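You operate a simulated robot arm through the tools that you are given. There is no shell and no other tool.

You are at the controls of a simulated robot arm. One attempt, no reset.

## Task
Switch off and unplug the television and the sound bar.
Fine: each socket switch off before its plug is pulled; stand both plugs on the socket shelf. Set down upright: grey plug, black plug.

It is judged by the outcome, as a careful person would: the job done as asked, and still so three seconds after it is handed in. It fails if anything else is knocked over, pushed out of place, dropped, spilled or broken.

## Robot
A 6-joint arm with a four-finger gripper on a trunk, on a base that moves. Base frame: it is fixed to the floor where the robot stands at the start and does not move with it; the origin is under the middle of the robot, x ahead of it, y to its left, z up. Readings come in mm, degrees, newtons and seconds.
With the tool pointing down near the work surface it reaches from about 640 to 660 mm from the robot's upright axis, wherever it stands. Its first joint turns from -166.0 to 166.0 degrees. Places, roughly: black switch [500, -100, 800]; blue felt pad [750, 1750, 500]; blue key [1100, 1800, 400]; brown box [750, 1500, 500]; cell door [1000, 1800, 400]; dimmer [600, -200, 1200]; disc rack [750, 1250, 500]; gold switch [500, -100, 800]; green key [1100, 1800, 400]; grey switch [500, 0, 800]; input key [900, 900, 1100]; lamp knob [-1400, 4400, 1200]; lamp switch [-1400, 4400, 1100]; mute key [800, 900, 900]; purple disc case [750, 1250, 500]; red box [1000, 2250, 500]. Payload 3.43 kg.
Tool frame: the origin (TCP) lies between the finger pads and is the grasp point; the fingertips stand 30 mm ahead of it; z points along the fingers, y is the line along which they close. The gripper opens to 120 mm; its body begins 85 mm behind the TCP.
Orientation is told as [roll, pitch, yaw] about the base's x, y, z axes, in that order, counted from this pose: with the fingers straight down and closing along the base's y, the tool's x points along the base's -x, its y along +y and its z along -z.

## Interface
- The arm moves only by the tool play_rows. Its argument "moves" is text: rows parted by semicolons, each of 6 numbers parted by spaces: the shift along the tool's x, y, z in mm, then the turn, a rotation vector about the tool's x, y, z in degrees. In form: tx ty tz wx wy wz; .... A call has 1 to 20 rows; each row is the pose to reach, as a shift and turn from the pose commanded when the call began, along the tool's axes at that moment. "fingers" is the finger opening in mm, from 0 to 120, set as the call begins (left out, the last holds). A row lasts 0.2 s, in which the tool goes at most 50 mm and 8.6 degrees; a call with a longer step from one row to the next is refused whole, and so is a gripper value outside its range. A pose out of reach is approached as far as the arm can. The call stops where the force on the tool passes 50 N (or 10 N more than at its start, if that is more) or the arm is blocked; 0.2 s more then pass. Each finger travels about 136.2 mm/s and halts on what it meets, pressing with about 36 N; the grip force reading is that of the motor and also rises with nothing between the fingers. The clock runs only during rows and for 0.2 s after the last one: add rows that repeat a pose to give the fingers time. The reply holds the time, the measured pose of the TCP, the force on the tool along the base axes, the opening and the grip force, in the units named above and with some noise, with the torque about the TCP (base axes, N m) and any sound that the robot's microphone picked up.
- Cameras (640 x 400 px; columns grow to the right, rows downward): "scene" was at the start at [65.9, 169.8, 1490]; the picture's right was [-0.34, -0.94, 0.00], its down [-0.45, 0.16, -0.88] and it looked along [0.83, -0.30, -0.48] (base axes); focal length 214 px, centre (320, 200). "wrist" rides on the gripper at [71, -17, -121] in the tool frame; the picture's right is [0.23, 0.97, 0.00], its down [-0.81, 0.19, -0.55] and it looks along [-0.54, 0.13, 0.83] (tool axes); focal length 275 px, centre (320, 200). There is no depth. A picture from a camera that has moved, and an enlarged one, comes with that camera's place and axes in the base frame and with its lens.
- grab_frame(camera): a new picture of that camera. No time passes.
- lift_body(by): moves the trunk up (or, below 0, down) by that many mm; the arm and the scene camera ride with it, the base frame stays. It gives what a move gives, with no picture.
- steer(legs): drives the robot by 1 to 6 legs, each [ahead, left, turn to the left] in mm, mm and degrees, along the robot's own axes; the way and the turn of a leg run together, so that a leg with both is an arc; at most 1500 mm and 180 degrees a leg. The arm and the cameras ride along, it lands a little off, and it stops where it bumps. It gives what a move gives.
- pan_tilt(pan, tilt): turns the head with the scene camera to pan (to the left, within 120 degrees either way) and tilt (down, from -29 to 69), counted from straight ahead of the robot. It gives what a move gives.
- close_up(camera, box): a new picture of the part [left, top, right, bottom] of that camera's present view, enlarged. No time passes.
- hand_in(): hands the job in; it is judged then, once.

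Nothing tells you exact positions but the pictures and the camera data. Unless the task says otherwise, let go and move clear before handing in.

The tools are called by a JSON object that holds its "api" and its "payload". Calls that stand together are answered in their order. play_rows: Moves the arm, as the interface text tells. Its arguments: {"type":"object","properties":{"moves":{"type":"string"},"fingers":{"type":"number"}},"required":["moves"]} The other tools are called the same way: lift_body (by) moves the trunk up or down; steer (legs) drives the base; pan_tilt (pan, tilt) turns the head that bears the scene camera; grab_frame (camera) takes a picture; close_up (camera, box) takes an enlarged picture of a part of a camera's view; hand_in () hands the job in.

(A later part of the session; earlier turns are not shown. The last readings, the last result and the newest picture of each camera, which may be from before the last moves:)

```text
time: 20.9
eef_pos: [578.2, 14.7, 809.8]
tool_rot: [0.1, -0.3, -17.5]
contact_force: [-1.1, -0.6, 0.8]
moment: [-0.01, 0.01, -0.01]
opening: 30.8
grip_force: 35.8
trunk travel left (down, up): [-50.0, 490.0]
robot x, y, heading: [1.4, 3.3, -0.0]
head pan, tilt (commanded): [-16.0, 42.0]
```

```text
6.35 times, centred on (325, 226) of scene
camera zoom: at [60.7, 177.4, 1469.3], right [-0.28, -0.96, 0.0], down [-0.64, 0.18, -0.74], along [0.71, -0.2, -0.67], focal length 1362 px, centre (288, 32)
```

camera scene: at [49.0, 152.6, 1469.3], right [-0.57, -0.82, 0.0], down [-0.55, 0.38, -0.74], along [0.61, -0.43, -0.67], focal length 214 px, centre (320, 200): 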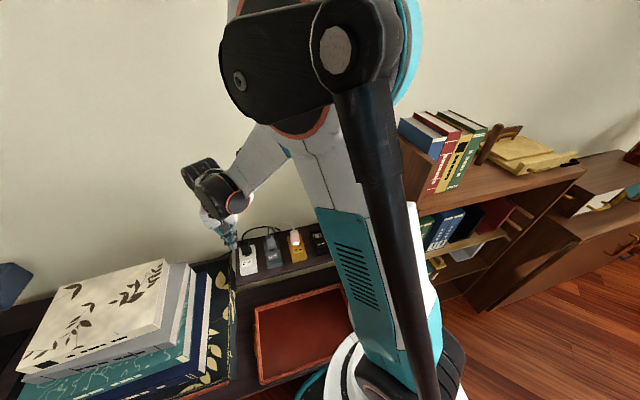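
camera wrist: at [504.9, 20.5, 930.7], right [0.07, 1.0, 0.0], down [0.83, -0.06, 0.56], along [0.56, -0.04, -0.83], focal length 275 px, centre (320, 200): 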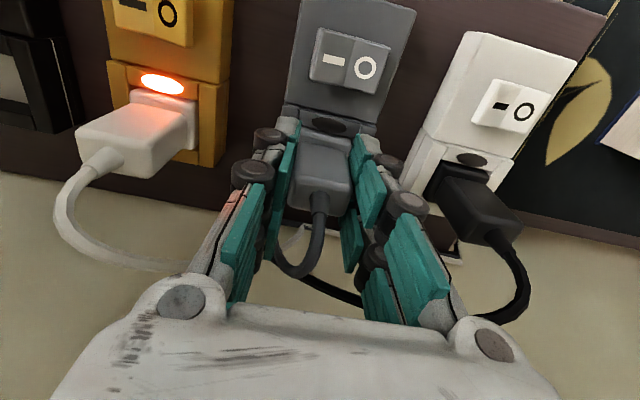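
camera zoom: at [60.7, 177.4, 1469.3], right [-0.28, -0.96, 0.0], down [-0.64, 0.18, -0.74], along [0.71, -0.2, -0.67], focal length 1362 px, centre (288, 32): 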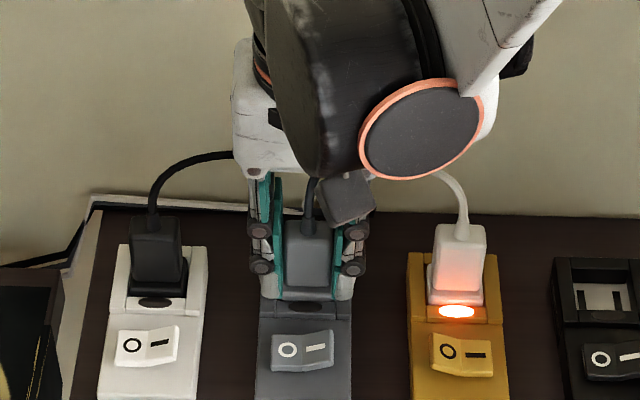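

The grip is firm at 30.8 mm with 36 N. I'll pull straight up slowly.

{"api": "play_rows", "payload": {"moves": "0 0 -4 0 0 0; 0 0 -8 0 0 0; 0 0 -12 0 0 0; 0 0 -16 0 0 0; 0 0 -20 0 0 0; 0 0 -26 0 0 0; 0 0 -34 0 0 0; 0 0 -44 0 0 0; 0 0 -54 0 0 0; 0 0 -54 0 0 0"}}

{"api": "grab_frame", "payload": {"camera": "wrist"}}

{"api": "close_up", "payload": {"camera": "scene", "box": [265, 170, 425, 270]}}

```text
time: 23.1
eef_pos: [577.4, 15.2, 863.7]
tool_rot: [0.1, -0.2, -17.4]
contact_force: [-0.2, -0.4, -1.0]
moment: [0.02, 0.01, 0.0]
opening: 30.6
grip_force: 36.1
trunk travel left (down, up): [-50.0, 490.0]
robot x, y, heading: [0.8, -0.1, 0.0]
head pan, tilt (commanded): [-16.0, 42.0]
```

```text
taken
camera wrist: at [504.4, 20.3, 984.7], right [0.07, 1.0, 0.0], down [0.83, -0.06, 0.56], along [0.56, -0.04, -0.83], focal length 275 px, centre (320, 200)
```

wrist: 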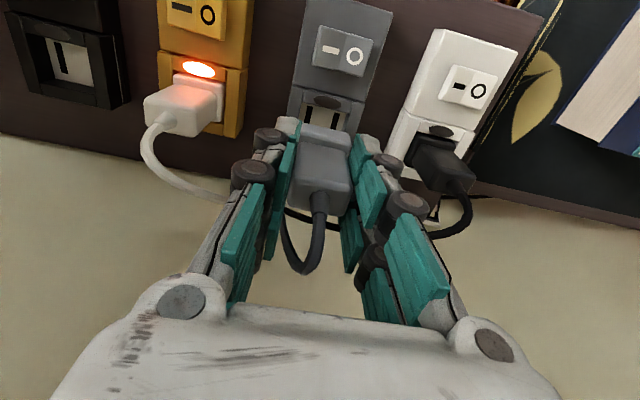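

```text
4.00 times, centred on (345, 220) of scene
camera zoom: at [60.8, 177.4, 1469.3], right [-0.28, -0.96, 0.0], down [-0.64, 0.18, -0.74], along [0.71, -0.2, -0.67], focal length 858 px, centre (220, 120)
```

zoom: 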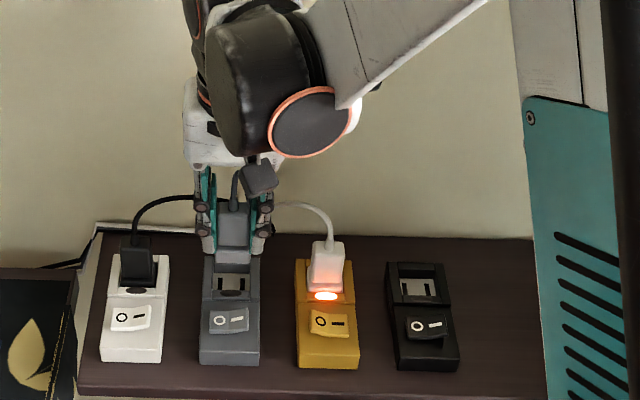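

The grey plug is out cleanly and hangs level in the gripper. I'll carry it round the front of the gold plug and look at the right end of the shelf on the way.

{"api": "play_rows", "payload": {"moves": "0 0 -15 0 0 0; 20 0 -25 0 0 0; 45 0 -25 0 0 0; 45 -30 -25 0 0 0; 45 -60 -25 0 0 0; 45 -90 -25 0 0 0; 45 -120 -25 0 0 0; 45 -150 -25 0 0 0; 45 -150 -25 0 0 0"}}

{"api": "grab_frame", "payload": {"camera": "wrist"}}

{"api": "grab_frame", "payload": {"camera": "scene"}}

```text
time: 25.1
eef_pos: [490.6, -114.3, 888.6]
tool_rot: [0.1, -0.2, -17.5]
contact_force: [-0.2, -0.1, -0.7]
moment: [0.02, -0.01, -0.01]
opening: 30.7
grip_force: 36.2
trunk travel left (down, up): [-50.0, 490.0]
robot x, y, heading: [5.8, -1.8, -0.1]
head pan, tilt (commanded): [-16.0, 42.0]
```

```text
taken
camera wrist: at [416.7, -109.6, 1009.2], right [0.07, 1.0, 0.0], down [0.83, -0.06, 0.56], along [0.56, -0.04, -0.83], focal length 275 px, centre (320, 200)
```

wrist: 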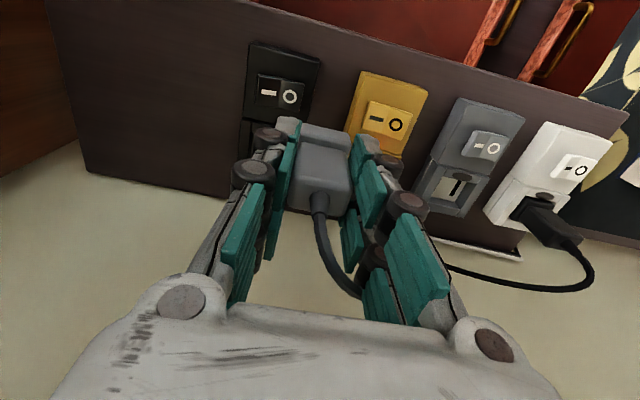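

```text
taken
camera scene: at [60.7, 177.0, 1469.3], right [-0.28, -0.96, 0.0], down [-0.64, 0.18, -0.74], along [0.71, -0.2, -0.67], focal length 214 px, centre (320, 200)
```

scene: 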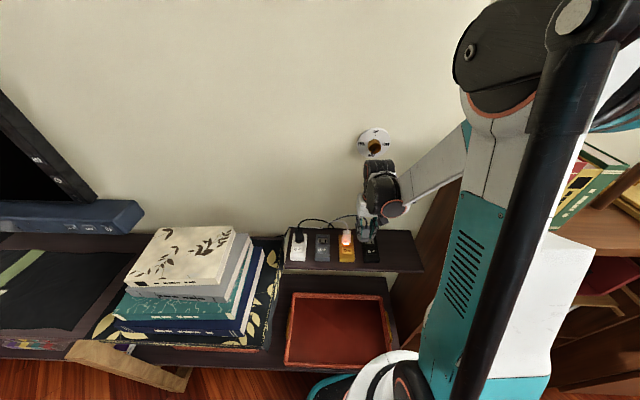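

I can reach this area and the cord is following freely. The free shelf runs from the black socket to the bookcase panel, roughly 160 mm wide, so I'll check clearances there before going on.

{"api": "close_up", "payload": {"camera": "scene", "box": [330, 120, 490, 280]}}

{"api": "close_up", "payload": {"camera": "wrist", "box": [0, 0, 320, 200]}}

```text
2.50 times, centred on (410, 200) of scene
camera zoom: at [60.7, 177.0, 1469.3], right [-0.28, -0.96, 0.0], down [-0.64, 0.18, -0.74], along [0.71, -0.2, -0.67], focal length 536 px, centre (95, 200)
```

zoom: 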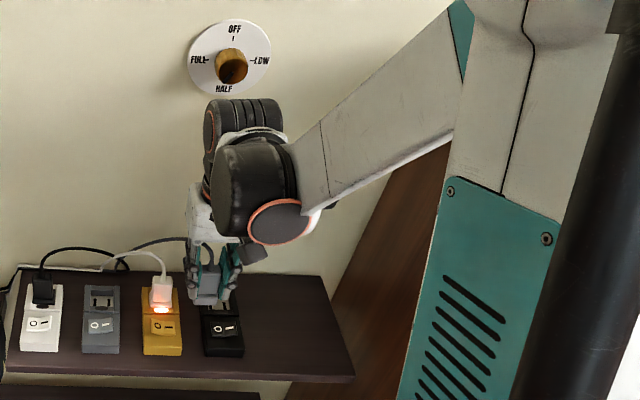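

```text
2.00 times, centred on (160, 100) of wrist
camera zoom: at [416.7, -109.6, 1009.2], right [0.07, 1.0, 0.0], down [0.83, -0.06, 0.56], along [0.56, -0.04, -0.83], focal length 551 px, centre (640, 400)
```

zoom: 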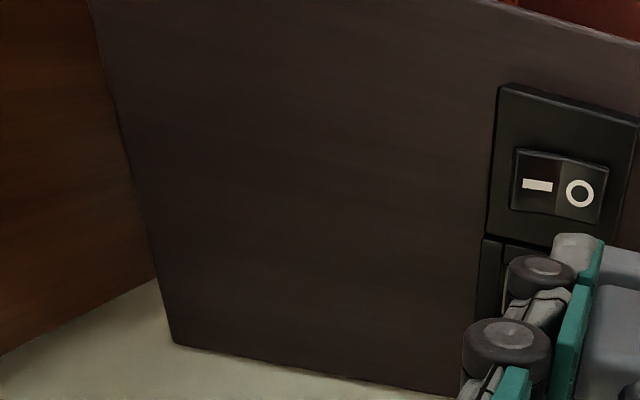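

{"api": "close_up", "payload": {"camera": "scene", "box": [360, 225, 410, 275]}}

{"api": "close_up", "payload": {"camera": "wrist", "box": [240, 100, 400, 200]}}

```text
8.00 times, centred on (385, 250) of scene
camera zoom: at [60.7, 177.0, 1469.3], right [-0.28, -0.96, 0.0], down [-0.64, 0.18, -0.74], along [0.71, -0.2, -0.67], focal length 1716 px, centre (-200, -200)
```

zoom: 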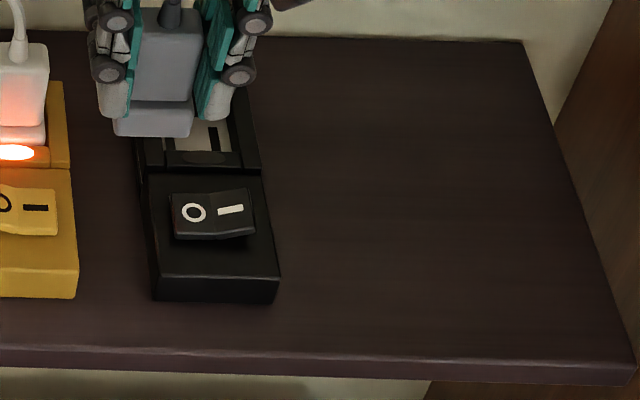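

```text
4.00 times, centred on (320, 150) of wrist
camera zoom: at [416.7, -109.6, 1009.2], right [0.07, 1.0, 0.0], down [0.83, -0.06, 0.56], along [0.56, -0.04, -0.83], focal length 1101 px, centre (320, 400)
```

zoom: 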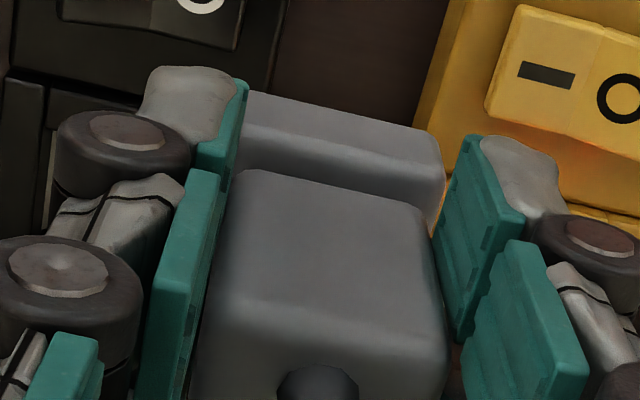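

The plug has a flat base with no protruding pins, so it should stand on its flange. I'll move over the free shelf area, about 50 mm right of the black socket and toward the rear.

{"api": "play_rows", "payload": {"moves": "0 -31 0 0 0 0; 0 -62 0 0 0 0; 0 -93 0 0 0 0; 0 -124 0 0 0 0; -20 -124 0 0 0 0; -40 -124 0 0 0 0; -40 -124 0 0 0 0"}}

{"api": "grab_frame", "payload": {"camera": "wrist"}}

{"api": "close_up", "payload": {"camera": "scene", "box": [330, 120, 490, 280]}}

```text
time: 26.7
eef_pos: [491.9, -244.4, 889.0]
tool_rot: [0.1, -0.2, -17.3]
contact_force: [0.9, -1.0, -1.4]
moment: [-0.02, 0.02, -0.01]
opening: 30.5
grip_force: 36.0
trunk travel left (down, up): [-50.0, 490.0]
robot x, y, heading: [2.3, 0.5, 0.0]
head pan, tilt (commanded): [-16.0, 42.0]
```

```text
taken
camera wrist: at [418.4, -240.3, 1009.2], right [0.07, 1.0, 0.0], down [0.83, -0.06, 0.56], along [0.55, -0.04, -0.83], focal length 275 px, centre (320, 200)
```

wrist: 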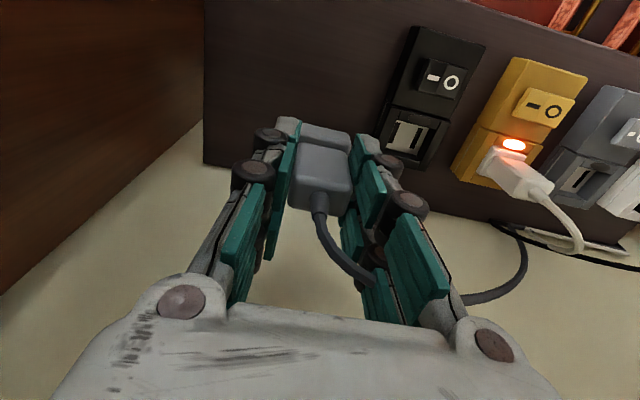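

```text
2.50 times, centred on (410, 200) of scene
camera zoom: at [61.1, 177.3, 1469.3], right [-0.28, -0.96, 0.0], down [-0.64, 0.18, -0.74], along [0.71, -0.2, -0.67], focal length 536 px, centre (95, 200)
```

zoom: 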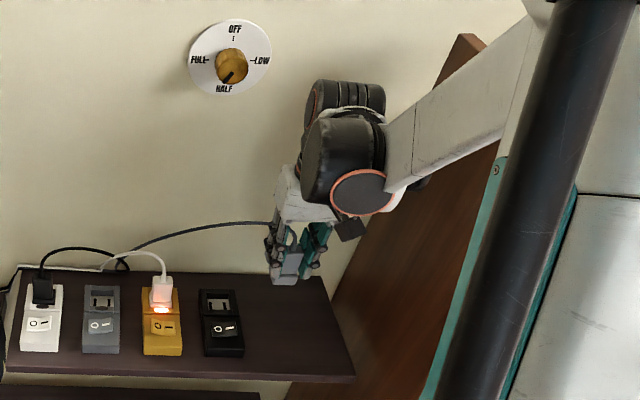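

The spot below is clear: about 50 mm from the black socket and 95 mm from the shelf's end. I'll lower in stages to find the contact height.

{"api": "play_rows", "payload": {"moves": "0 0 20 0 0 0; 0 0 40 0 0 0; 0 0 60 0 0 0; 0 0 75 0 0 0; 0 0 80 0 0 0; 0 0 80 0 0 0"}}

{"api": "close_up", "payload": {"camera": "scene", "box": [360, 200, 440, 260]}}

{"api": "close_up", "payload": {"camera": "wrist", "box": [220, 70, 420, 195]}}

```text
time: 28.1
eef_pos: [491.5, -243.7, 807.8]
tool_rot: [0.2, -0.3, -17.4]
contact_force: [0.4, -0.4, -1.7]
moment: [0.0, -0.01, 0.0]
opening: 30.5
grip_force: 36.1
trunk travel left (down, up): [-50.0, 490.0]
robot x, y, heading: [1.2, 1.4, -0.2]
head pan, tilt (commanded): [-16.0, 42.0]
```

```text
6.67 times, centred on (400, 230) of scene
camera zoom: at [60.9, 177.3, 1469.3], right [-0.28, -0.96, 0.0], down [-0.64, 0.18, -0.74], along [0.71, -0.2, -0.67], focal length 1430 px, centre (-213, 0)
```

zoom: 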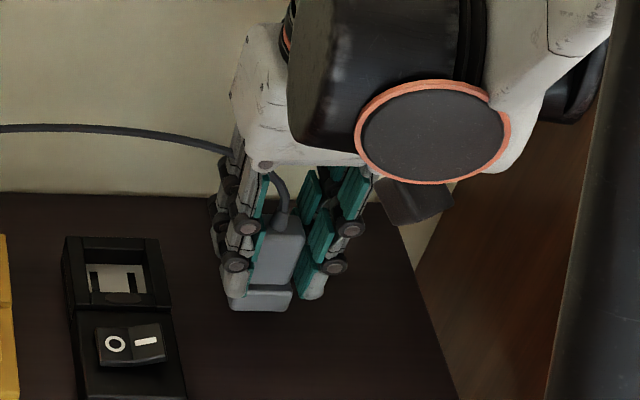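

```text
3.20 times, centred on (320, 132) of wrist
camera zoom: at [418.3, -239.6, 929.5], right [0.07, 1.0, 0.0], down [0.83, -0.06, 0.56], along [0.56, -0.04, -0.83], focal length 881 px, centre (320, 416)
```

zoom: 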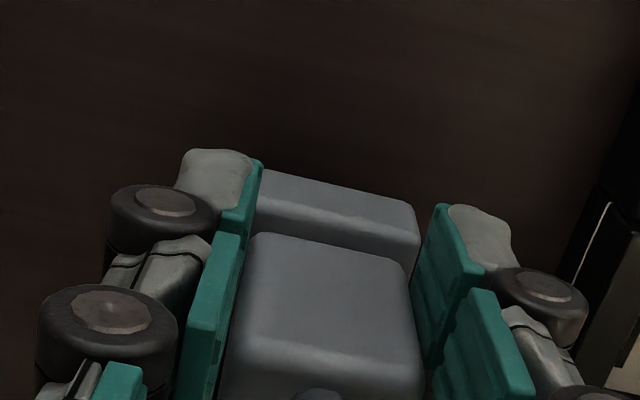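

{"api": "play_rows", "payload": {"moves": "0 0 2 0 0 0; 0 0 4 0 0 0; 0 0 6 0 0 0; 0 0 8 0 0 0"}}

{"api": "close_up", "payload": {"camera": "scene", "box": [360, 200, 440, 260]}}

```text
time: 29.1
eef_pos: [492.0, -243.6, 801.3]
tool_rot: [0.2, -0.2, -17.4]
contact_force: [0.4, 0.7, -1.0]
moment: [0.02, 0.0, 0.04]
opening: 30.6
grip_force: 35.6
trunk travel left (down, up): [-50.0, 490.0]
robot x, y, heading: [-2.2, 0.2, -0.0]
head pan, tilt (commanded): [-16.0, 42.0]
```

```text
6.67 times, centred on (400, 230) of scene
camera zoom: at [60.8, 177.3, 1469.3], right [-0.28, -0.96, 0.0], down [-0.64, 0.18, -0.74], along [0.71, -0.2, -0.67], focal length 1430 px, centre (-213, 0)
```

zoom: 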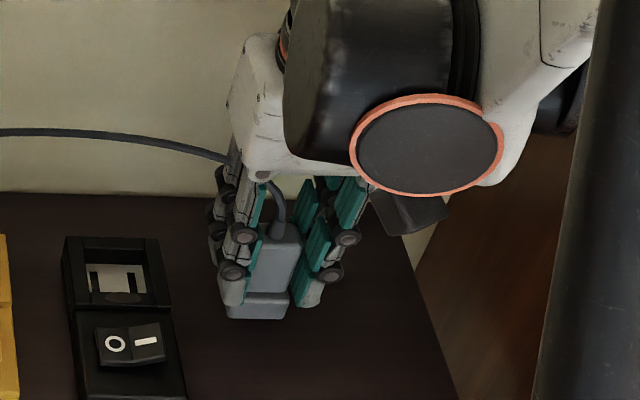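

{"api": "play_rows", "payload": {"moves": "0 0 1.5 0 0 0; 0 0 3 0 0 0; 0 0 4.5 0 0 0; 0 0 6 0 0 0"}}

```text
time: 30.1
eef_pos: [491.4, -243.9, 795.1]
tool_rot: [0.1, -0.4, -17.5]
contact_force: [9.4, -3.2, 37.9]
moment: [-0.11, -0.3, 0.0]
opening: 30.8
grip_force: 35.7
trunk travel left (down, up): [-50.0, 490.0]
robot x, y, heading: [2.9, -3.4, 0.1]
head pan, tilt (commanded): [-16.0, 42.0]
```

It touched the shelf at a TCP height of about 796, now pressing 38 N. I'll ease up slightly before letting go.

{"api": "play_rows", "payload": {"moves": "0 0 -1 0 0 0; 0 0 -1 0 0 0"}}

```text
time: 30.7
eef_pos: [490.3, -244.8, 795.1]
tool_rot: [0.1, -0.3, -17.4]
contact_force: [9.0, -1.8, 26.5]
moment: [-0.12, -0.4, 0.0]
opening: 30.5
grip_force: 36.0
trunk travel left (down, up): [-50.0, 490.0]
robot x, y, heading: [3.2, -0.9, -0.2]
head pan, tilt (commanded): [-16.0, 42.0]
```

{"api": "play_rows", "payload": {"moves": "0 0 -1.2 0 0 0; 0 0 -1.2 0 0 0"}}

{"api": "close_up", "payload": {"camera": "scene", "box": [360, 200, 440, 260]}}

{"api": "close_up", "payload": {"camera": "wrist", "box": [220, 70, 420, 195]}}

```text
time: 31.3
eef_pos: [490.3, -243.8, 796.2]
tool_rot: [0.1, -0.2, -17.4]
contact_force: [-0.8, -0.7, -2.0]
moment: [0.02, 0.01, 0.0]
opening: 30.4
grip_force: 35.7
trunk travel left (down, up): [-50.0, 490.0]
robot x, y, heading: [-1.1, -3.3, 0.0]
head pan, tilt (commanded): [-16.0, 42.0]
```

```text
6.67 times, centred on (400, 230) of scene
camera zoom: at [60.8, 177.3, 1469.1], right [-0.28, -0.96, 0.0], down [-0.64, 0.18, -0.74], along [0.71, -0.2, -0.67], focal length 1430 px, centre (-213, 0)
```

zoom: 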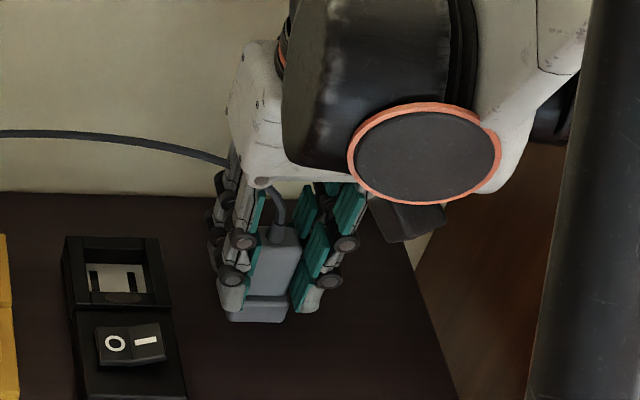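

```text
3.20 times, centred on (320, 132) of wrist
camera zoom: at [417.3, -239.6, 917.2], right [0.07, 1.0, 0.0], down [0.83, -0.06, 0.56], along [0.55, -0.04, -0.83], focal length 881 px, centre (320, 416)
```

zoom: 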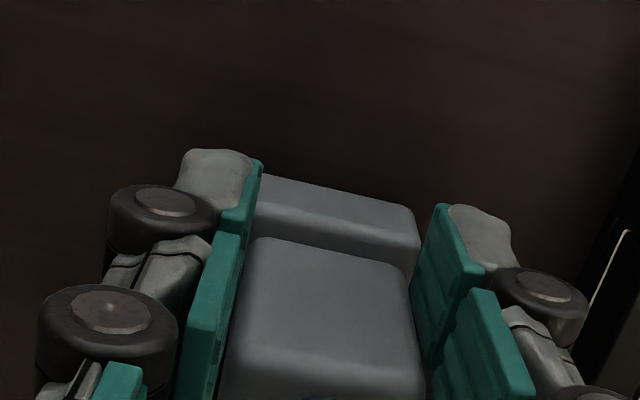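

The plug now hovers less than 1 mm above the shelf. I'll touch down lightly and open the fingers.

{"api": "play_rows", "payload": {"moves": "0 0 0.7 0 0 0; 0 0 0.7 0 0 0"}}

{"api": "play_rows", "payload": {"moves": "0 0 0 0 0 0; 0 0 0 0 0 0; 0 0 0 0 0 0", "fingers": 56}}

{"api": "close_up", "payload": {"camera": "wrist", "box": [220, 70, 420, 195]}}

{"api": "close_up", "payload": {"camera": "scene", "box": [360, 200, 440, 260]}}

```text
time: 31.9
eef_pos: [491.3, -244.0, 795.5]
tool_rot: [0.1, -0.2, -17.3]
contact_force: [-0.9, 0.6, 0.6]
moment: [0.01, 0.05, 0.02]
opening: 30.0
grip_force: 35.8
trunk travel left (down, up): [-50.0, 490.0]
robot x, y, heading: [-0.2, 0.9, -0.3]
head pan, tilt (commanded): [-16.0, 42.0]
```

```text
time: 32.7
eef_pos: [491.0, -244.4, 794.9]
tool_rot: [0.2, -0.2, -17.4]
contact_force: [-0.2, -0.3, 0.7]
moment: [0.0, 0.02, 0.0]
opening: 56.0
grip_force: 0.0
trunk travel left (down, up): [-50.0, 490.0]
robot x, y, heading: [-0.8, -2.2, 0.2]
head pan, tilt (commanded): [-16.0, 42.0]
```

```text
3.20 times, centred on (320, 132) of wrist
camera zoom: at [417.8, -239.6, 916.8], right [0.07, 1.0, 0.0], down [0.83, -0.06, 0.56], along [0.56, -0.04, -0.83], focal length 881 px, centre (320, 416)
```

zoom: 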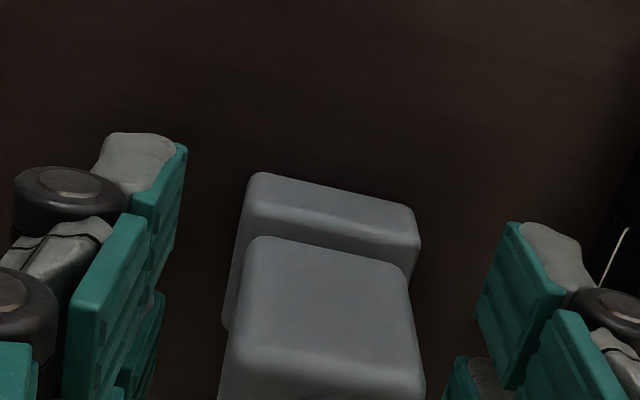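

```text
6.67 times, centred on (400, 230) of scene
camera zoom: at [60.8, 177.3, 1469.3], right [-0.28, -0.96, 0.0], down [-0.64, 0.18, -0.74], along [0.71, -0.2, -0.67], focal length 1430 px, centre (-213, 0)
```

zoom: 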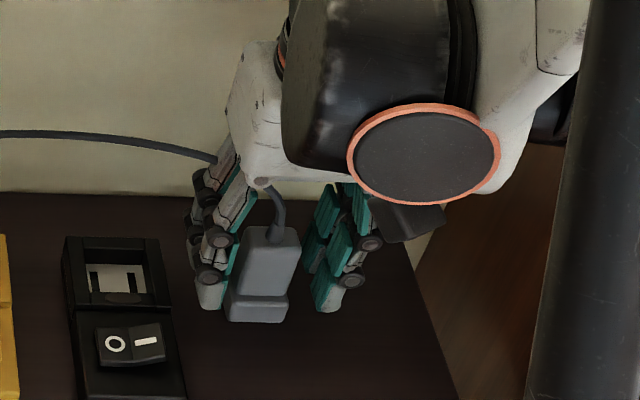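

The grey plug stands free and upright. I'll rise slowly and watch that the cord doesn't catch on the fingers.

{"api": "play_rows", "payload": {"moves": "0 0 -5 0 0 0; 0 0 -12 0 0 0; 0 0 -20 0 0 0; 0 0 -28 0 0 0; 0 0 -36 0 0 0"}}

{"api": "close_up", "payload": {"camera": "wrist", "box": [220, 70, 420, 195]}}

{"api": "close_up", "payload": {"camera": "scene", "box": [340, 180, 440, 260]}}

```text
time: 33.9
eef_pos: [490.8, -244.0, 831.5]
tool_rot: [0.1, -0.2, -17.3]
contact_force: [0.4, 0.1, -0.5]
moment: [0.03, 0.02, 0.04]
opening: 56.0
grip_force: 0.1
trunk travel left (down, up): [-50.0, 490.0]
robot x, y, heading: [-2.2, 0.2, -0.1]
head pan, tilt (commanded): [-16.0, 42.0]
```

```text
3.20 times, centred on (320, 132) of wrist
camera zoom: at [417.0, -239.5, 953.1], right [0.07, 1.0, 0.0], down [0.83, -0.06, 0.56], along [0.56, -0.04, -0.83], focal length 881 px, centre (320, 416)
```

zoom: 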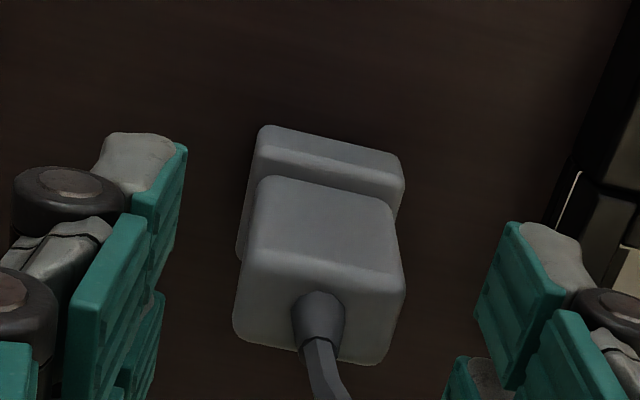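

```text
5.00 times, centred on (390, 220) of scene
camera zoom: at [60.7, 177.4, 1469.3], right [-0.28, -0.96, 0.0], down [-0.64, 0.18, -0.74], along [0.71, -0.2, -0.67], focal length 1072 px, centre (-30, 100)
```

zoom: 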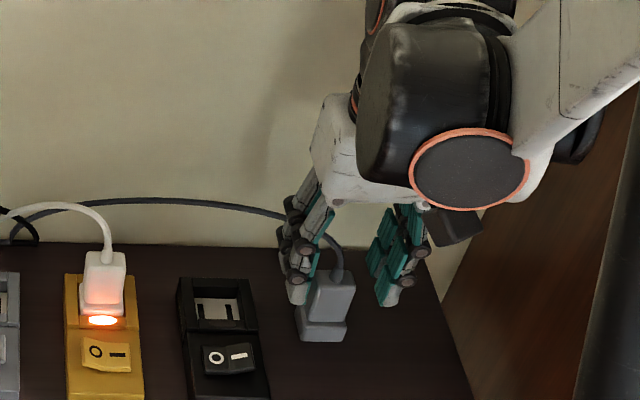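

The grey plug stays upright as the gripper clears it. I'll rise further and return by the front route to above the black plug.

{"api": "play_rows", "payload": {"moves": "0 0 -35 0 0 0; 0 0 -70 0 0 0; 22 0 -75 0 0 0; 45 0 -75 0 0 0; 45 42 -75 0 0 0; 45 84 -75 0 0 0; 45 126 -75 0 0 0; 45 168 -75 0 0 0; 45 210 -75 0 0 0; 45 252 -75 0 0 0; 45 294 -75 0 0 0; 45 336 -75 0 0 0; 45 372 -75 0 0 0; 20 372 -75 0 0 0; -5 372 -75 0 0 0; -5 372 -75 0 0 0", "fingers": 80}}

{"api": "grab_frame", "payload": {"camera": "wrist"}}

{"api": "close_up", "payload": {"camera": "wrist", "box": [220, 60, 420, 185]}}

{"api": "grab_frame", "payload": {"camera": "scene"}}

```text
time: 37.3
eef_pos: [607.7, 109.4, 907.0]
tool_rot: [0.1, -0.2, -17.4]
contact_force: [-0.1, -0.4, 0.3]
moment: [0.01, 0.01, 0.01]
opening: 79.9
grip_force: 0.1
trunk travel left (down, up): [-50.0, 490.0]
robot x, y, heading: [0.7, 3.1, 0.1]
head pan, tilt (commanded): [-16.0, 42.0]
```

```text
taken
camera wrist: at [534.0, 113.3, 1028.3], right [0.07, 1.0, 0.0], down [0.83, -0.06, 0.56], along [0.55, -0.04, -0.83], focal length 275 px, centre (320, 200)
```

wrist: 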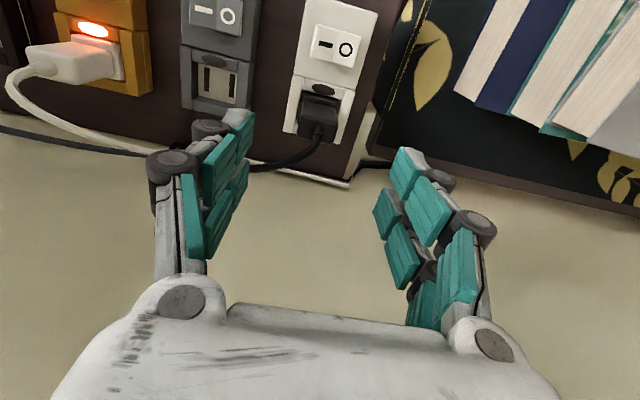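

```text
3.20 times, centred on (320, 122) of wrist
camera zoom: at [534.0, 113.3, 1028.3], right [0.07, 1.0, 0.0], down [0.83, -0.06, 0.56], along [0.55, -0.04, -0.83], focal length 881 px, centre (320, 448)
```

zoom: 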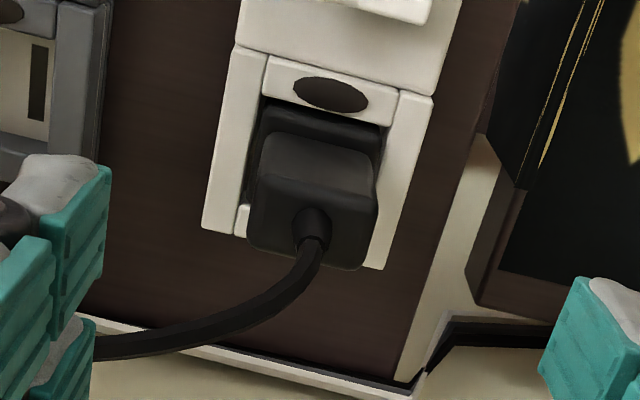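

```text
taken
camera scene: at [61.2, 177.4, 1469.3], right [-0.28, -0.96, 0.0], down [-0.64, 0.18, -0.74], along [0.71, -0.2, -0.67], focal length 214 px, centre (320, 200)
```

scene: 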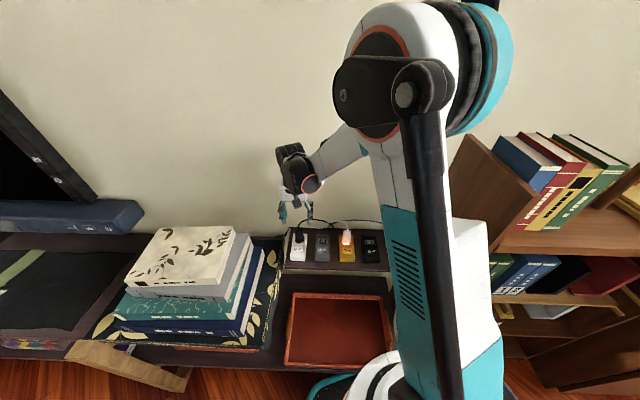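

The black plug's top is near (607.5, 107, 815), about 2 mm right of the tool axis. I'll correct that and descend partway with a 64 mm opening.

{"api": "play_rows", "payload": {"moves": "-0.6 -2 0 0 0 0; -0.6 -2 20 0 0 0; -0.6 -2 45 0 0 0; -0.6 -2 70 0 0 0; -0.6 -2 88 0 0 0; -0.6 -2 88 0 0 0", "fingers": 64}}

{"api": "grab_frame", "payload": {"camera": "wrist"}}

{"api": "close_up", "payload": {"camera": "wrist", "box": [220, 80, 420, 205]}}

{"api": "close_up", "payload": {"camera": "scene", "box": [265, 185, 405, 272]}}

```text
time: 38.7
eef_pos: [606.9, 106.3, 818.5]
tool_rot: [0.1, -0.2, -17.4]
contact_force: [0.7, 0.0, 0.4]
moment: [-0.03, 0.02, 0.01]
opening: 63.6
grip_force: 0.1
trunk travel left (down, up): [-50.0, 490.0]
robot x, y, heading: [3.3, -3.2, -0.1]
head pan, tilt (commanded): [-16.0, 42.0]
```

```text
taken
camera wrist: at [534.0, 112.0, 940.0], right [0.07, 1.0, 0.0], down [0.83, -0.06, 0.56], along [0.55, -0.04, -0.83], focal length 275 px, centre (320, 200)
```

wrist: 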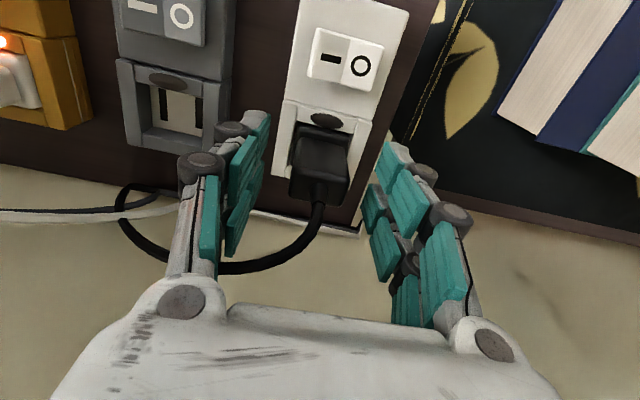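

```text
3.20 times, centred on (320, 142) of wrist
camera zoom: at [534.0, 112.0, 940.0], right [0.07, 1.0, 0.0], down [0.83, -0.06, 0.56], along [0.55, -0.04, -0.83], focal length 881 px, centre (320, 384)
```

zoom: 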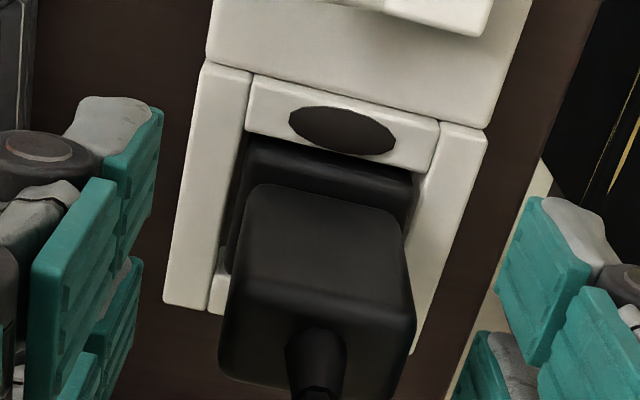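

```text
4.57 times, centred on (335, 228) of scene
camera zoom: at [61.1, 177.5, 1469.3], right [-0.28, -0.96, 0.0], down [-0.64, 0.18, -0.74], along [0.71, -0.2, -0.67], focal length 980 px, centre (251, 70)
```

zoom: 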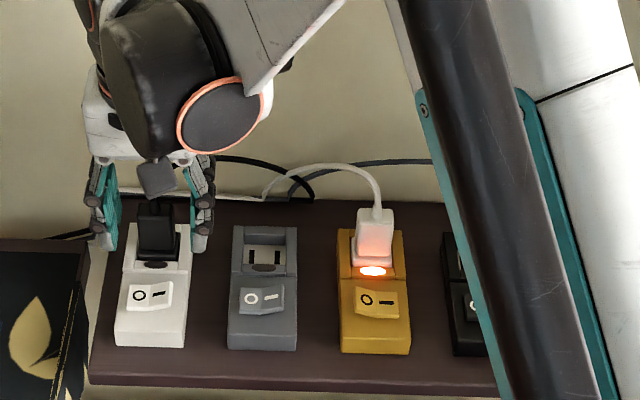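

The alignment matches the grey grasp. I'll nudge 1 mm, go down 9 mm and close on the black plug.

{"api": "play_rows", "payload": {"moves": "0 -1 4 0 0 0; 0 -1 9 0 0 0; 0 -1 9 0 0 0"}}

{"api": "play_rows", "payload": {"moves": "0 0 0 0 0 0; 0 0 0 0 0 0; 0 0 0 0 0 0; 0 0 0 0 0 0; 0 0 0 0 0 0", "fingers": 10}}

{"api": "grab_frame", "payload": {"camera": "wrist"}}

```text
time: 39.5
eef_pos: [607.5, 105.8, 810.5]
tool_rot: [0.1, -0.3, -17.4]
contact_force: [-0.1, 0.3, 0.0]
moment: [-0.01, 0.02, -0.01]
opening: 63.8
grip_force: 0.1
trunk travel left (down, up): [-50.0, 490.0]
robot x, y, heading: [0.8, -2.8, -0.0]
head pan, tilt (commanded): [-16.0, 42.0]
```

```text
time: 40.7
eef_pos: [606.9, 107.0, 809.1]
tool_rot: [0.2, -0.2, -17.4]
contact_force: [-1.0, -1.0, 0.2]
moment: [-0.06, 0.05, -0.03]
opening: 30.6
grip_force: 36.1
trunk travel left (down, up): [-50.0, 490.0]
robot x, y, heading: [-1.1, 0.9, 0.0]
head pan, tilt (commanded): [-16.0, 42.0]
```

```text
taken
camera wrist: at [533.6, 111.0, 931.3], right [0.07, 1.0, 0.0], down [0.83, -0.06, 0.56], along [0.56, -0.04, -0.83], focal length 275 px, centre (320, 200)
```

wrist: 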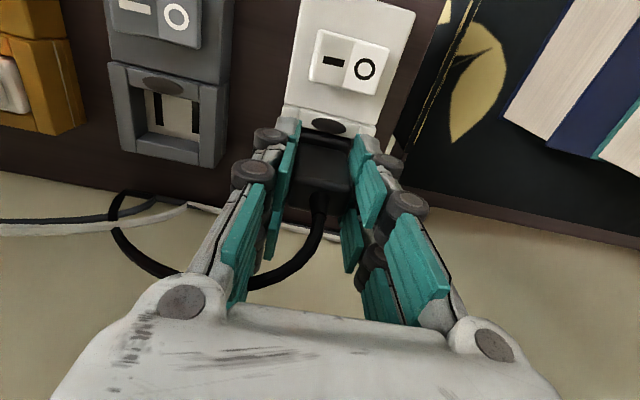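

The grip on the black plug is firm. I'll pull straight up.

{"api": "play_rows", "payload": {"moves": "0 0 -4 0 0 0; 0 0 -8 0 0 0; 0 0 -12 0 0 0; 0 0 -16 0 0 0; 0 0 -20 0 0 0; 0 0 -26 0 0 0; 0 0 -34 0 0 0; 0 0 -44 0 0 0; 0 0 -54 0 0 0; 0 0 -66 0 0 0; 0 0 -79 0 0 0; 0 0 -79 0 0 0"}}

{"api": "grab_frame", "payload": {"camera": "wrist"}}

{"api": "close_up", "payload": {"camera": "scene", "box": [265, 170, 425, 270]}}

```text
time: 43.3
eef_pos: [607.1, 106.7, 889.4]
tool_rot: [0.1, -0.2, -17.4]
contact_force: [-0.5, -0.3, -1.9]
moment: [-0.02, 0.01, 0.02]
opening: 30.2
grip_force: 35.4
trunk travel left (down, up): [-50.0, 490.0]
robot x, y, heading: [-2.5, 0.2, 0.0]
head pan, tilt (commanded): [-16.0, 42.0]
```

```text
taken
camera wrist: at [533.2, 111.1, 1011.0], right [0.07, 1.0, 0.0], down [0.83, -0.06, 0.56], along [0.56, -0.04, -0.83], focal length 275 px, centre (320, 200)
```

wrist: 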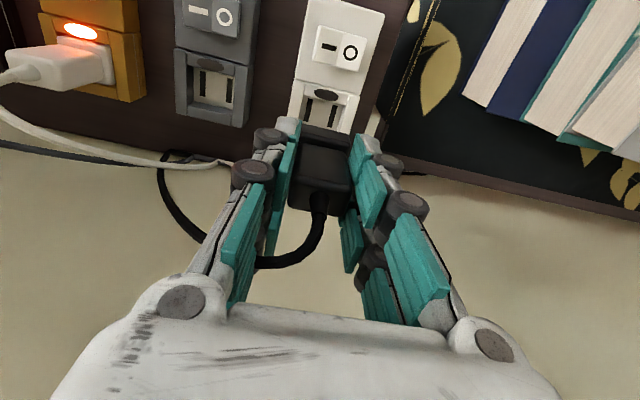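

```text
4.00 times, centred on (345, 220) of scene
camera zoom: at [60.7, 177.5, 1469.3], right [-0.28, -0.96, 0.0], down [-0.64, 0.18, -0.74], along [0.71, -0.2, -0.67], focal length 858 px, centre (220, 120)
```

zoom: 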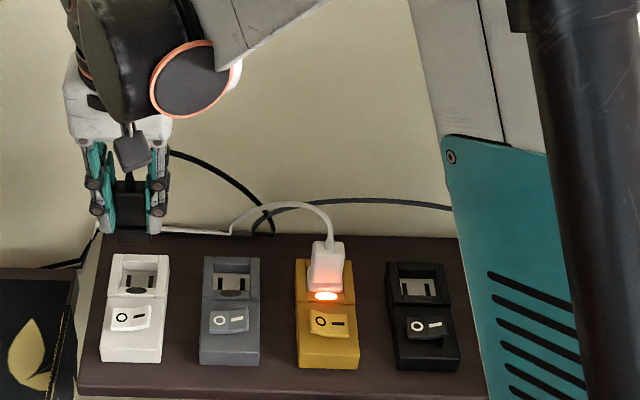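

The black plug is out. I'll carry it by the same front route to stand in front of the grey plug, first partway to check how the cords behave.

{"api": "play_rows", "payload": {"moves": "25 0 -5 0 0 0; 50 0 -5 0 0 0; 50 -40 -5 0 0 0; 50 -80 -5 0 0 0; 50 -120 -5 0 0 0; 50 -160 -5 0 0 0; 50 -200 -5 0 0 0; 57 -240 -5 0 0 0; 65 -270 -5 0 0 0; 65 -270 -5 0 0 0"}}

{"api": "grab_frame", "payload": {"camera": "wrist"}}

{"api": "close_up", "payload": {"camera": "scene", "box": [265, 170, 465, 295]}}

```text
time: 45.5
eef_pos: [463.6, -132.5, 894.4]
tool_rot: [0.1, -0.2, -17.4]
contact_force: [-0.4, 0.7, -1.1]
moment: [0.0, 0.0, 0.02]
opening: 30.4
grip_force: 36.2
trunk travel left (down, up): [-50.0, 490.0]
robot x, y, heading: [0.8, 1.0, -0.3]
head pan, tilt (commanded): [-16.0, 42.0]
```

```text
taken
camera wrist: at [390.6, -126.7, 1015.3], right [0.07, 1.0, 0.0], down [0.83, -0.06, 0.56], along [0.56, -0.04, -0.83], focal length 275 px, centre (320, 200)
```

wrist: 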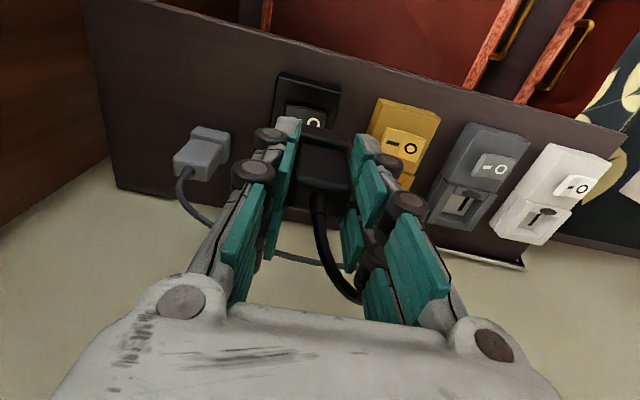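

```text
3.20 times, centred on (365, 232) of scene
camera zoom: at [60.6, 177.1, 1469.3], right [-0.28, -0.96, 0.0], down [-0.64, 0.18, -0.74], along [0.71, -0.2, -0.67], focal length 686 px, centre (176, 96)
```

zoom: 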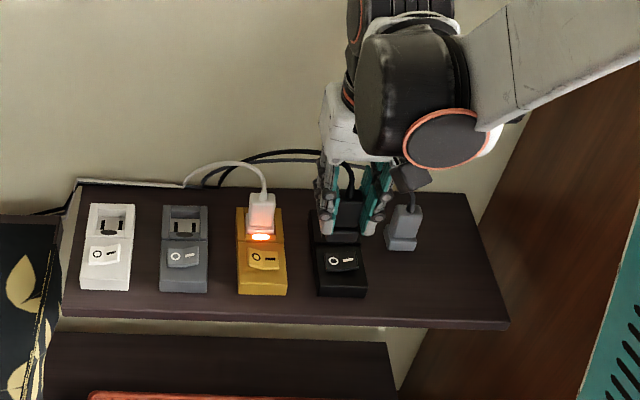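

The grey plug is still standing and its cord is undisturbed. I'll move the remaining 99 mm and check the landing spot in front of the grey plug.

{"api": "play_rows", "payload": {"moves": "0 -33 0 0 0 0; 0 -66 0 0 0 0; 0 -99 0 0 0 0; 0 -99 0 0 0 0"}}

{"api": "grab_frame", "payload": {"camera": "wrist"}}

{"api": "close_up", "payload": {"camera": "scene", "box": [330, 170, 490, 290]}}

```text
time: 46.5
eef_pos: [435.7, -226.7, 894.5]
tool_rot: [0.0, -0.3, -17.4]
contact_force: [-0.3, 0.0, -0.4]
moment: [0.03, 0.01, 0.0]
opening: 30.5
grip_force: 35.8
trunk travel left (down, up): [-50.0, 490.0]
robot x, y, heading: [-1.7, 1.2, -0.3]
head pan, tilt (commanded): [-16.0, 42.0]
```

```text
taken
camera wrist: at [360.9, -222.4, 1014.6], right [0.07, 1.0, 0.0], down [0.83, -0.06, 0.56], along [0.56, -0.04, -0.83], focal length 275 px, centre (320, 200)
```

wrist: 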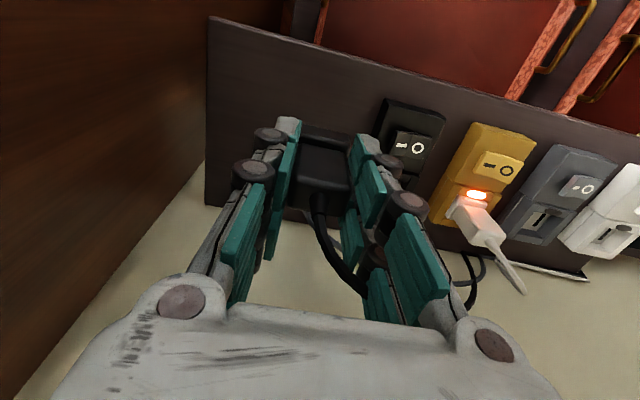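

```text
3.33 times, centred on (410, 230) of scene
camera zoom: at [60.7, 177.0, 1469.3], right [-0.28, -0.96, 0.0], down [-0.64, 0.18, -0.74], along [0.71, -0.2, -0.67], focal length 715 px, centre (20, 100)
```

zoom: 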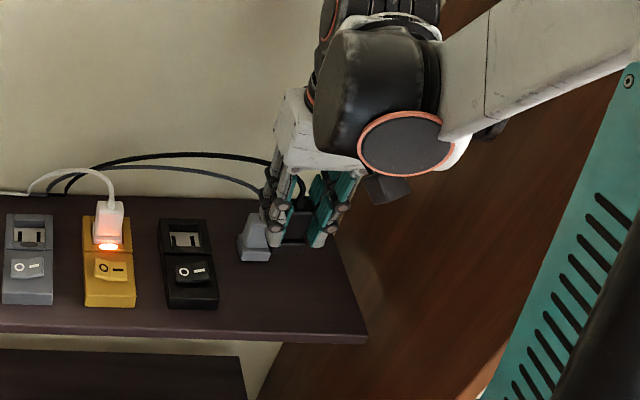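

The landing spot is clear, about 58 mm behind the front edge and 58 mm in front of the grey plug. I'll lower in stages to just above the known contact height.

{"api": "play_rows", "payload": {"moves": "0 0 20 0 0 0; 0 0 40 0 0 0; 0 0 60 0 0 0; 0 0 75 0 0 0; 0 0 85 0 0 0; 0 0 92 0 0 0; 0 0 92 0 0 0"}}

{"api": "grab_frame", "payload": {"camera": "wrist"}}

{"api": "close_up", "payload": {"camera": "scene", "box": [360, 190, 460, 270]}}

```text
time: 48.1
eef_pos: [434.4, -227.0, 800.8]
tool_rot: [0.1, -0.2, -17.4]
contact_force: [0.8, -0.7, -1.0]
moment: [-0.01, 0.02, -0.01]
opening: 30.6
grip_force: 36.6
trunk travel left (down, up): [-50.0, 490.0]
robot x, y, heading: [1.0, 0.2, 0.0]
head pan, tilt (commanded): [-16.0, 42.0]
```

```text
taken
camera wrist: at [361.4, -222.0, 922.4], right [0.07, 1.0, 0.0], down [0.83, -0.06, 0.56], along [0.55, -0.04, -0.83], focal length 275 px, centre (320, 200)
```

wrist: 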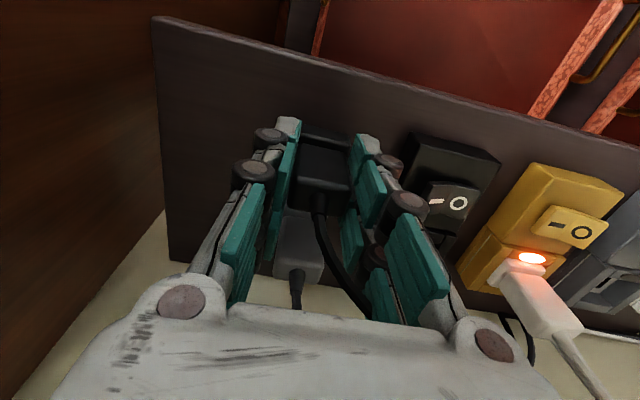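

```text
5.00 times, centred on (410, 230) of scene
camera zoom: at [60.9, 177.2, 1469.3], right [-0.28, -0.96, 0.0], down [-0.64, 0.18, -0.74], along [0.71, -0.2, -0.67], focal length 1072 px, centre (-130, 50)
```

zoom: 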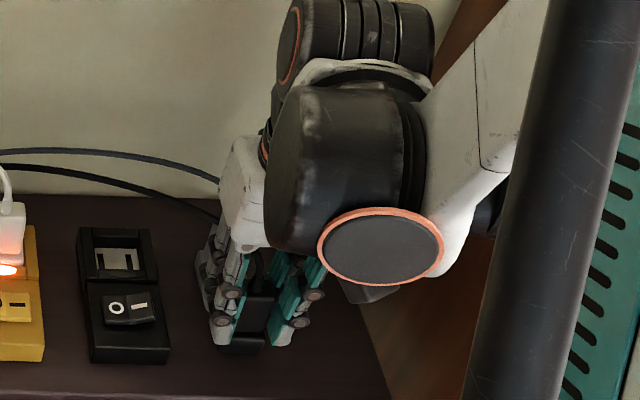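

{"api": "play_rows", "payload": {"moves": "0 0 1.5 0 0 0; 0 0 3 0 0 0; 0 0 4 0 0 0; 0 0 4 0 0 0"}}

```text
time: 49.1
eef_pos: [435.3, -226.5, 799.1]
tool_rot: [0.1, -0.3, -17.3]
contact_force: [1.2, 0.4, 8.6]
moment: [-0.08, -0.01, 0.0]
opening: 30.3
grip_force: 36.2
trunk travel left (down, up): [-50.0, 490.0]
robot x, y, heading: [3.2, -0.3, -0.1]
head pan, tilt (commanded): [-16.0, 42.0]
```

Light contact at 8.6 N. I'll ease off half a millimetre and release.

{"api": "play_rows", "payload": {"moves": "0 0 -0.5 0 0 0; 0 0 -0.5 0 0 0"}}

{"api": "play_rows", "payload": {"moves": "0 0 0 0 0 0; 0 0 0 0 0 0; 0 0 0 0 0 0", "fingers": 56}}

{"api": "grab_frame", "payload": {"camera": "wrist"}}

{"api": "close_up", "payload": {"camera": "scene", "box": [360, 190, 460, 270]}}

```text
time: 49.7
eef_pos: [434.7, -226.7, 797.4]
tool_rot: [0.1, -0.2, -17.3]
contact_force: [0.6, 1.4, 1.0]
moment: [0.0, 0.02, 0.04]
opening: 30.4
grip_force: 35.8
trunk travel left (down, up): [-50.0, 490.0]
robot x, y, heading: [1.2, 0.8, -0.1]
head pan, tilt (commanded): [-16.0, 42.0]
```

```text
time: 50.5
eef_pos: [434.6, -226.7, 797.9]
tool_rot: [0.1, -0.2, -17.4]
contact_force: [0.3, -0.2, -0.9]
moment: [0.01, 0.01, -0.02]
opening: 56.1
grip_force: 0.1
trunk travel left (down, up): [-50.0, 490.0]
robot x, y, heading: [2.1, -2.7, 0.2]
head pan, tilt (commanded): [-16.0, 42.0]
```

```text
taken
camera wrist: at [361.4, -221.7, 919.1], right [0.07, 1.0, 0.0], down [0.83, -0.06, 0.56], along [0.56, -0.04, -0.83], focal length 275 px, centre (320, 200)
```

wrist: 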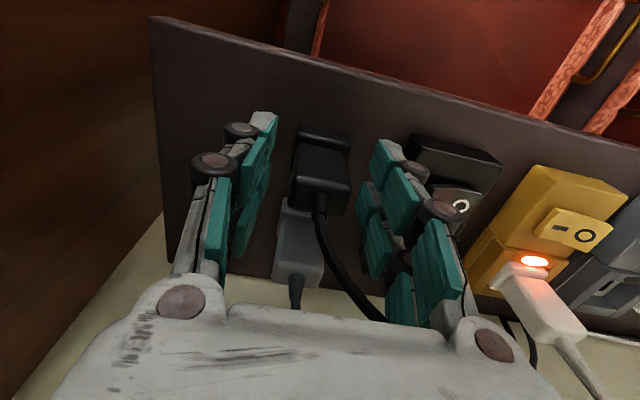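

```text
5.00 times, centred on (410, 230) of scene
camera zoom: at [60.8, 177.3, 1469.3], right [-0.28, -0.96, 0.0], down [-0.64, 0.18, -0.74], along [0.71, -0.2, -0.67], focal length 1072 px, centre (-130, 50)
```

zoom: 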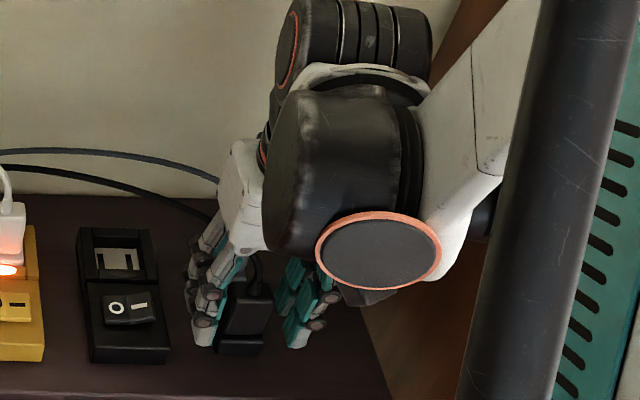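

Both plugs are standing on the shelf. I'll rise straight up slowly, then back away over the front.

{"api": "play_rows", "payload": {"moves": "0 0 -5 0 0 0; 0 0 -12 0 0 0; 0 0 -20 0 0 0; 0 0 -28 0 0 0; 0 0 -36 0 0 0; 0 0 -50 0 0 0; 0 0 -70 0 0 0; 0 0 -95 0 0 0; 0 0 -95 0 0 0"}}

{"api": "grab_frame", "payload": {"camera": "wrist"}}

{"api": "close_up", "payload": {"camera": "scene", "box": [350, 180, 450, 270]}}

```text
time: 52.5
eef_pos: [433.8, -226.5, 894.0]
tool_rot: [0.0, -0.3, -17.4]
contact_force: [-0.4, -0.7, -0.4]
moment: [-0.02, -0.03, 0.0]
opening: 56.2
grip_force: 0.0
trunk travel left (down, up): [-50.0, 490.0]
robot x, y, heading: [2.8, 4.6, -0.1]
head pan, tilt (commanded): [-16.0, 42.0]
```

```text
taken
camera wrist: at [361.2, -221.1, 1014.3], right [0.07, 1.0, 0.0], down [0.83, -0.06, 0.56], along [0.56, -0.04, -0.83], focal length 275 px, centre (320, 200)
```

wrist: 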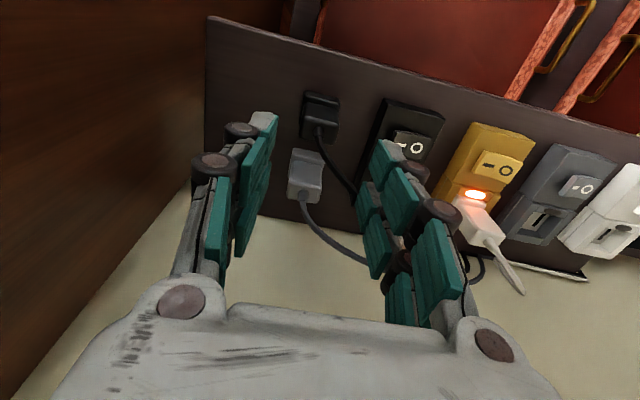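

```text
4.44 times, centred on (400, 225) of scene
camera zoom: at [60.4, 177.5, 1469.3], right [-0.28, -0.96, 0.0], down [-0.64, 0.18, -0.74], along [0.71, -0.2, -0.67], focal length 953 px, centre (-36, 89)
```

zoom: 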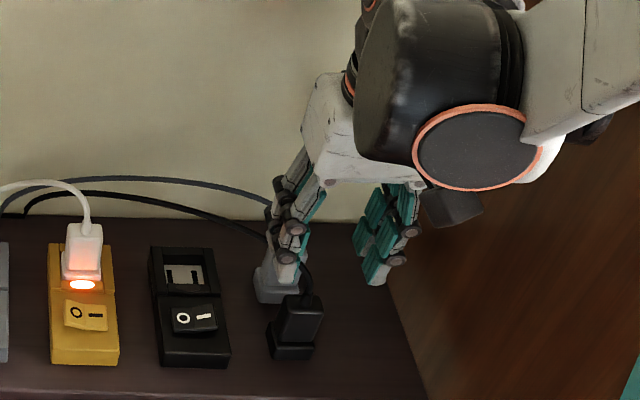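

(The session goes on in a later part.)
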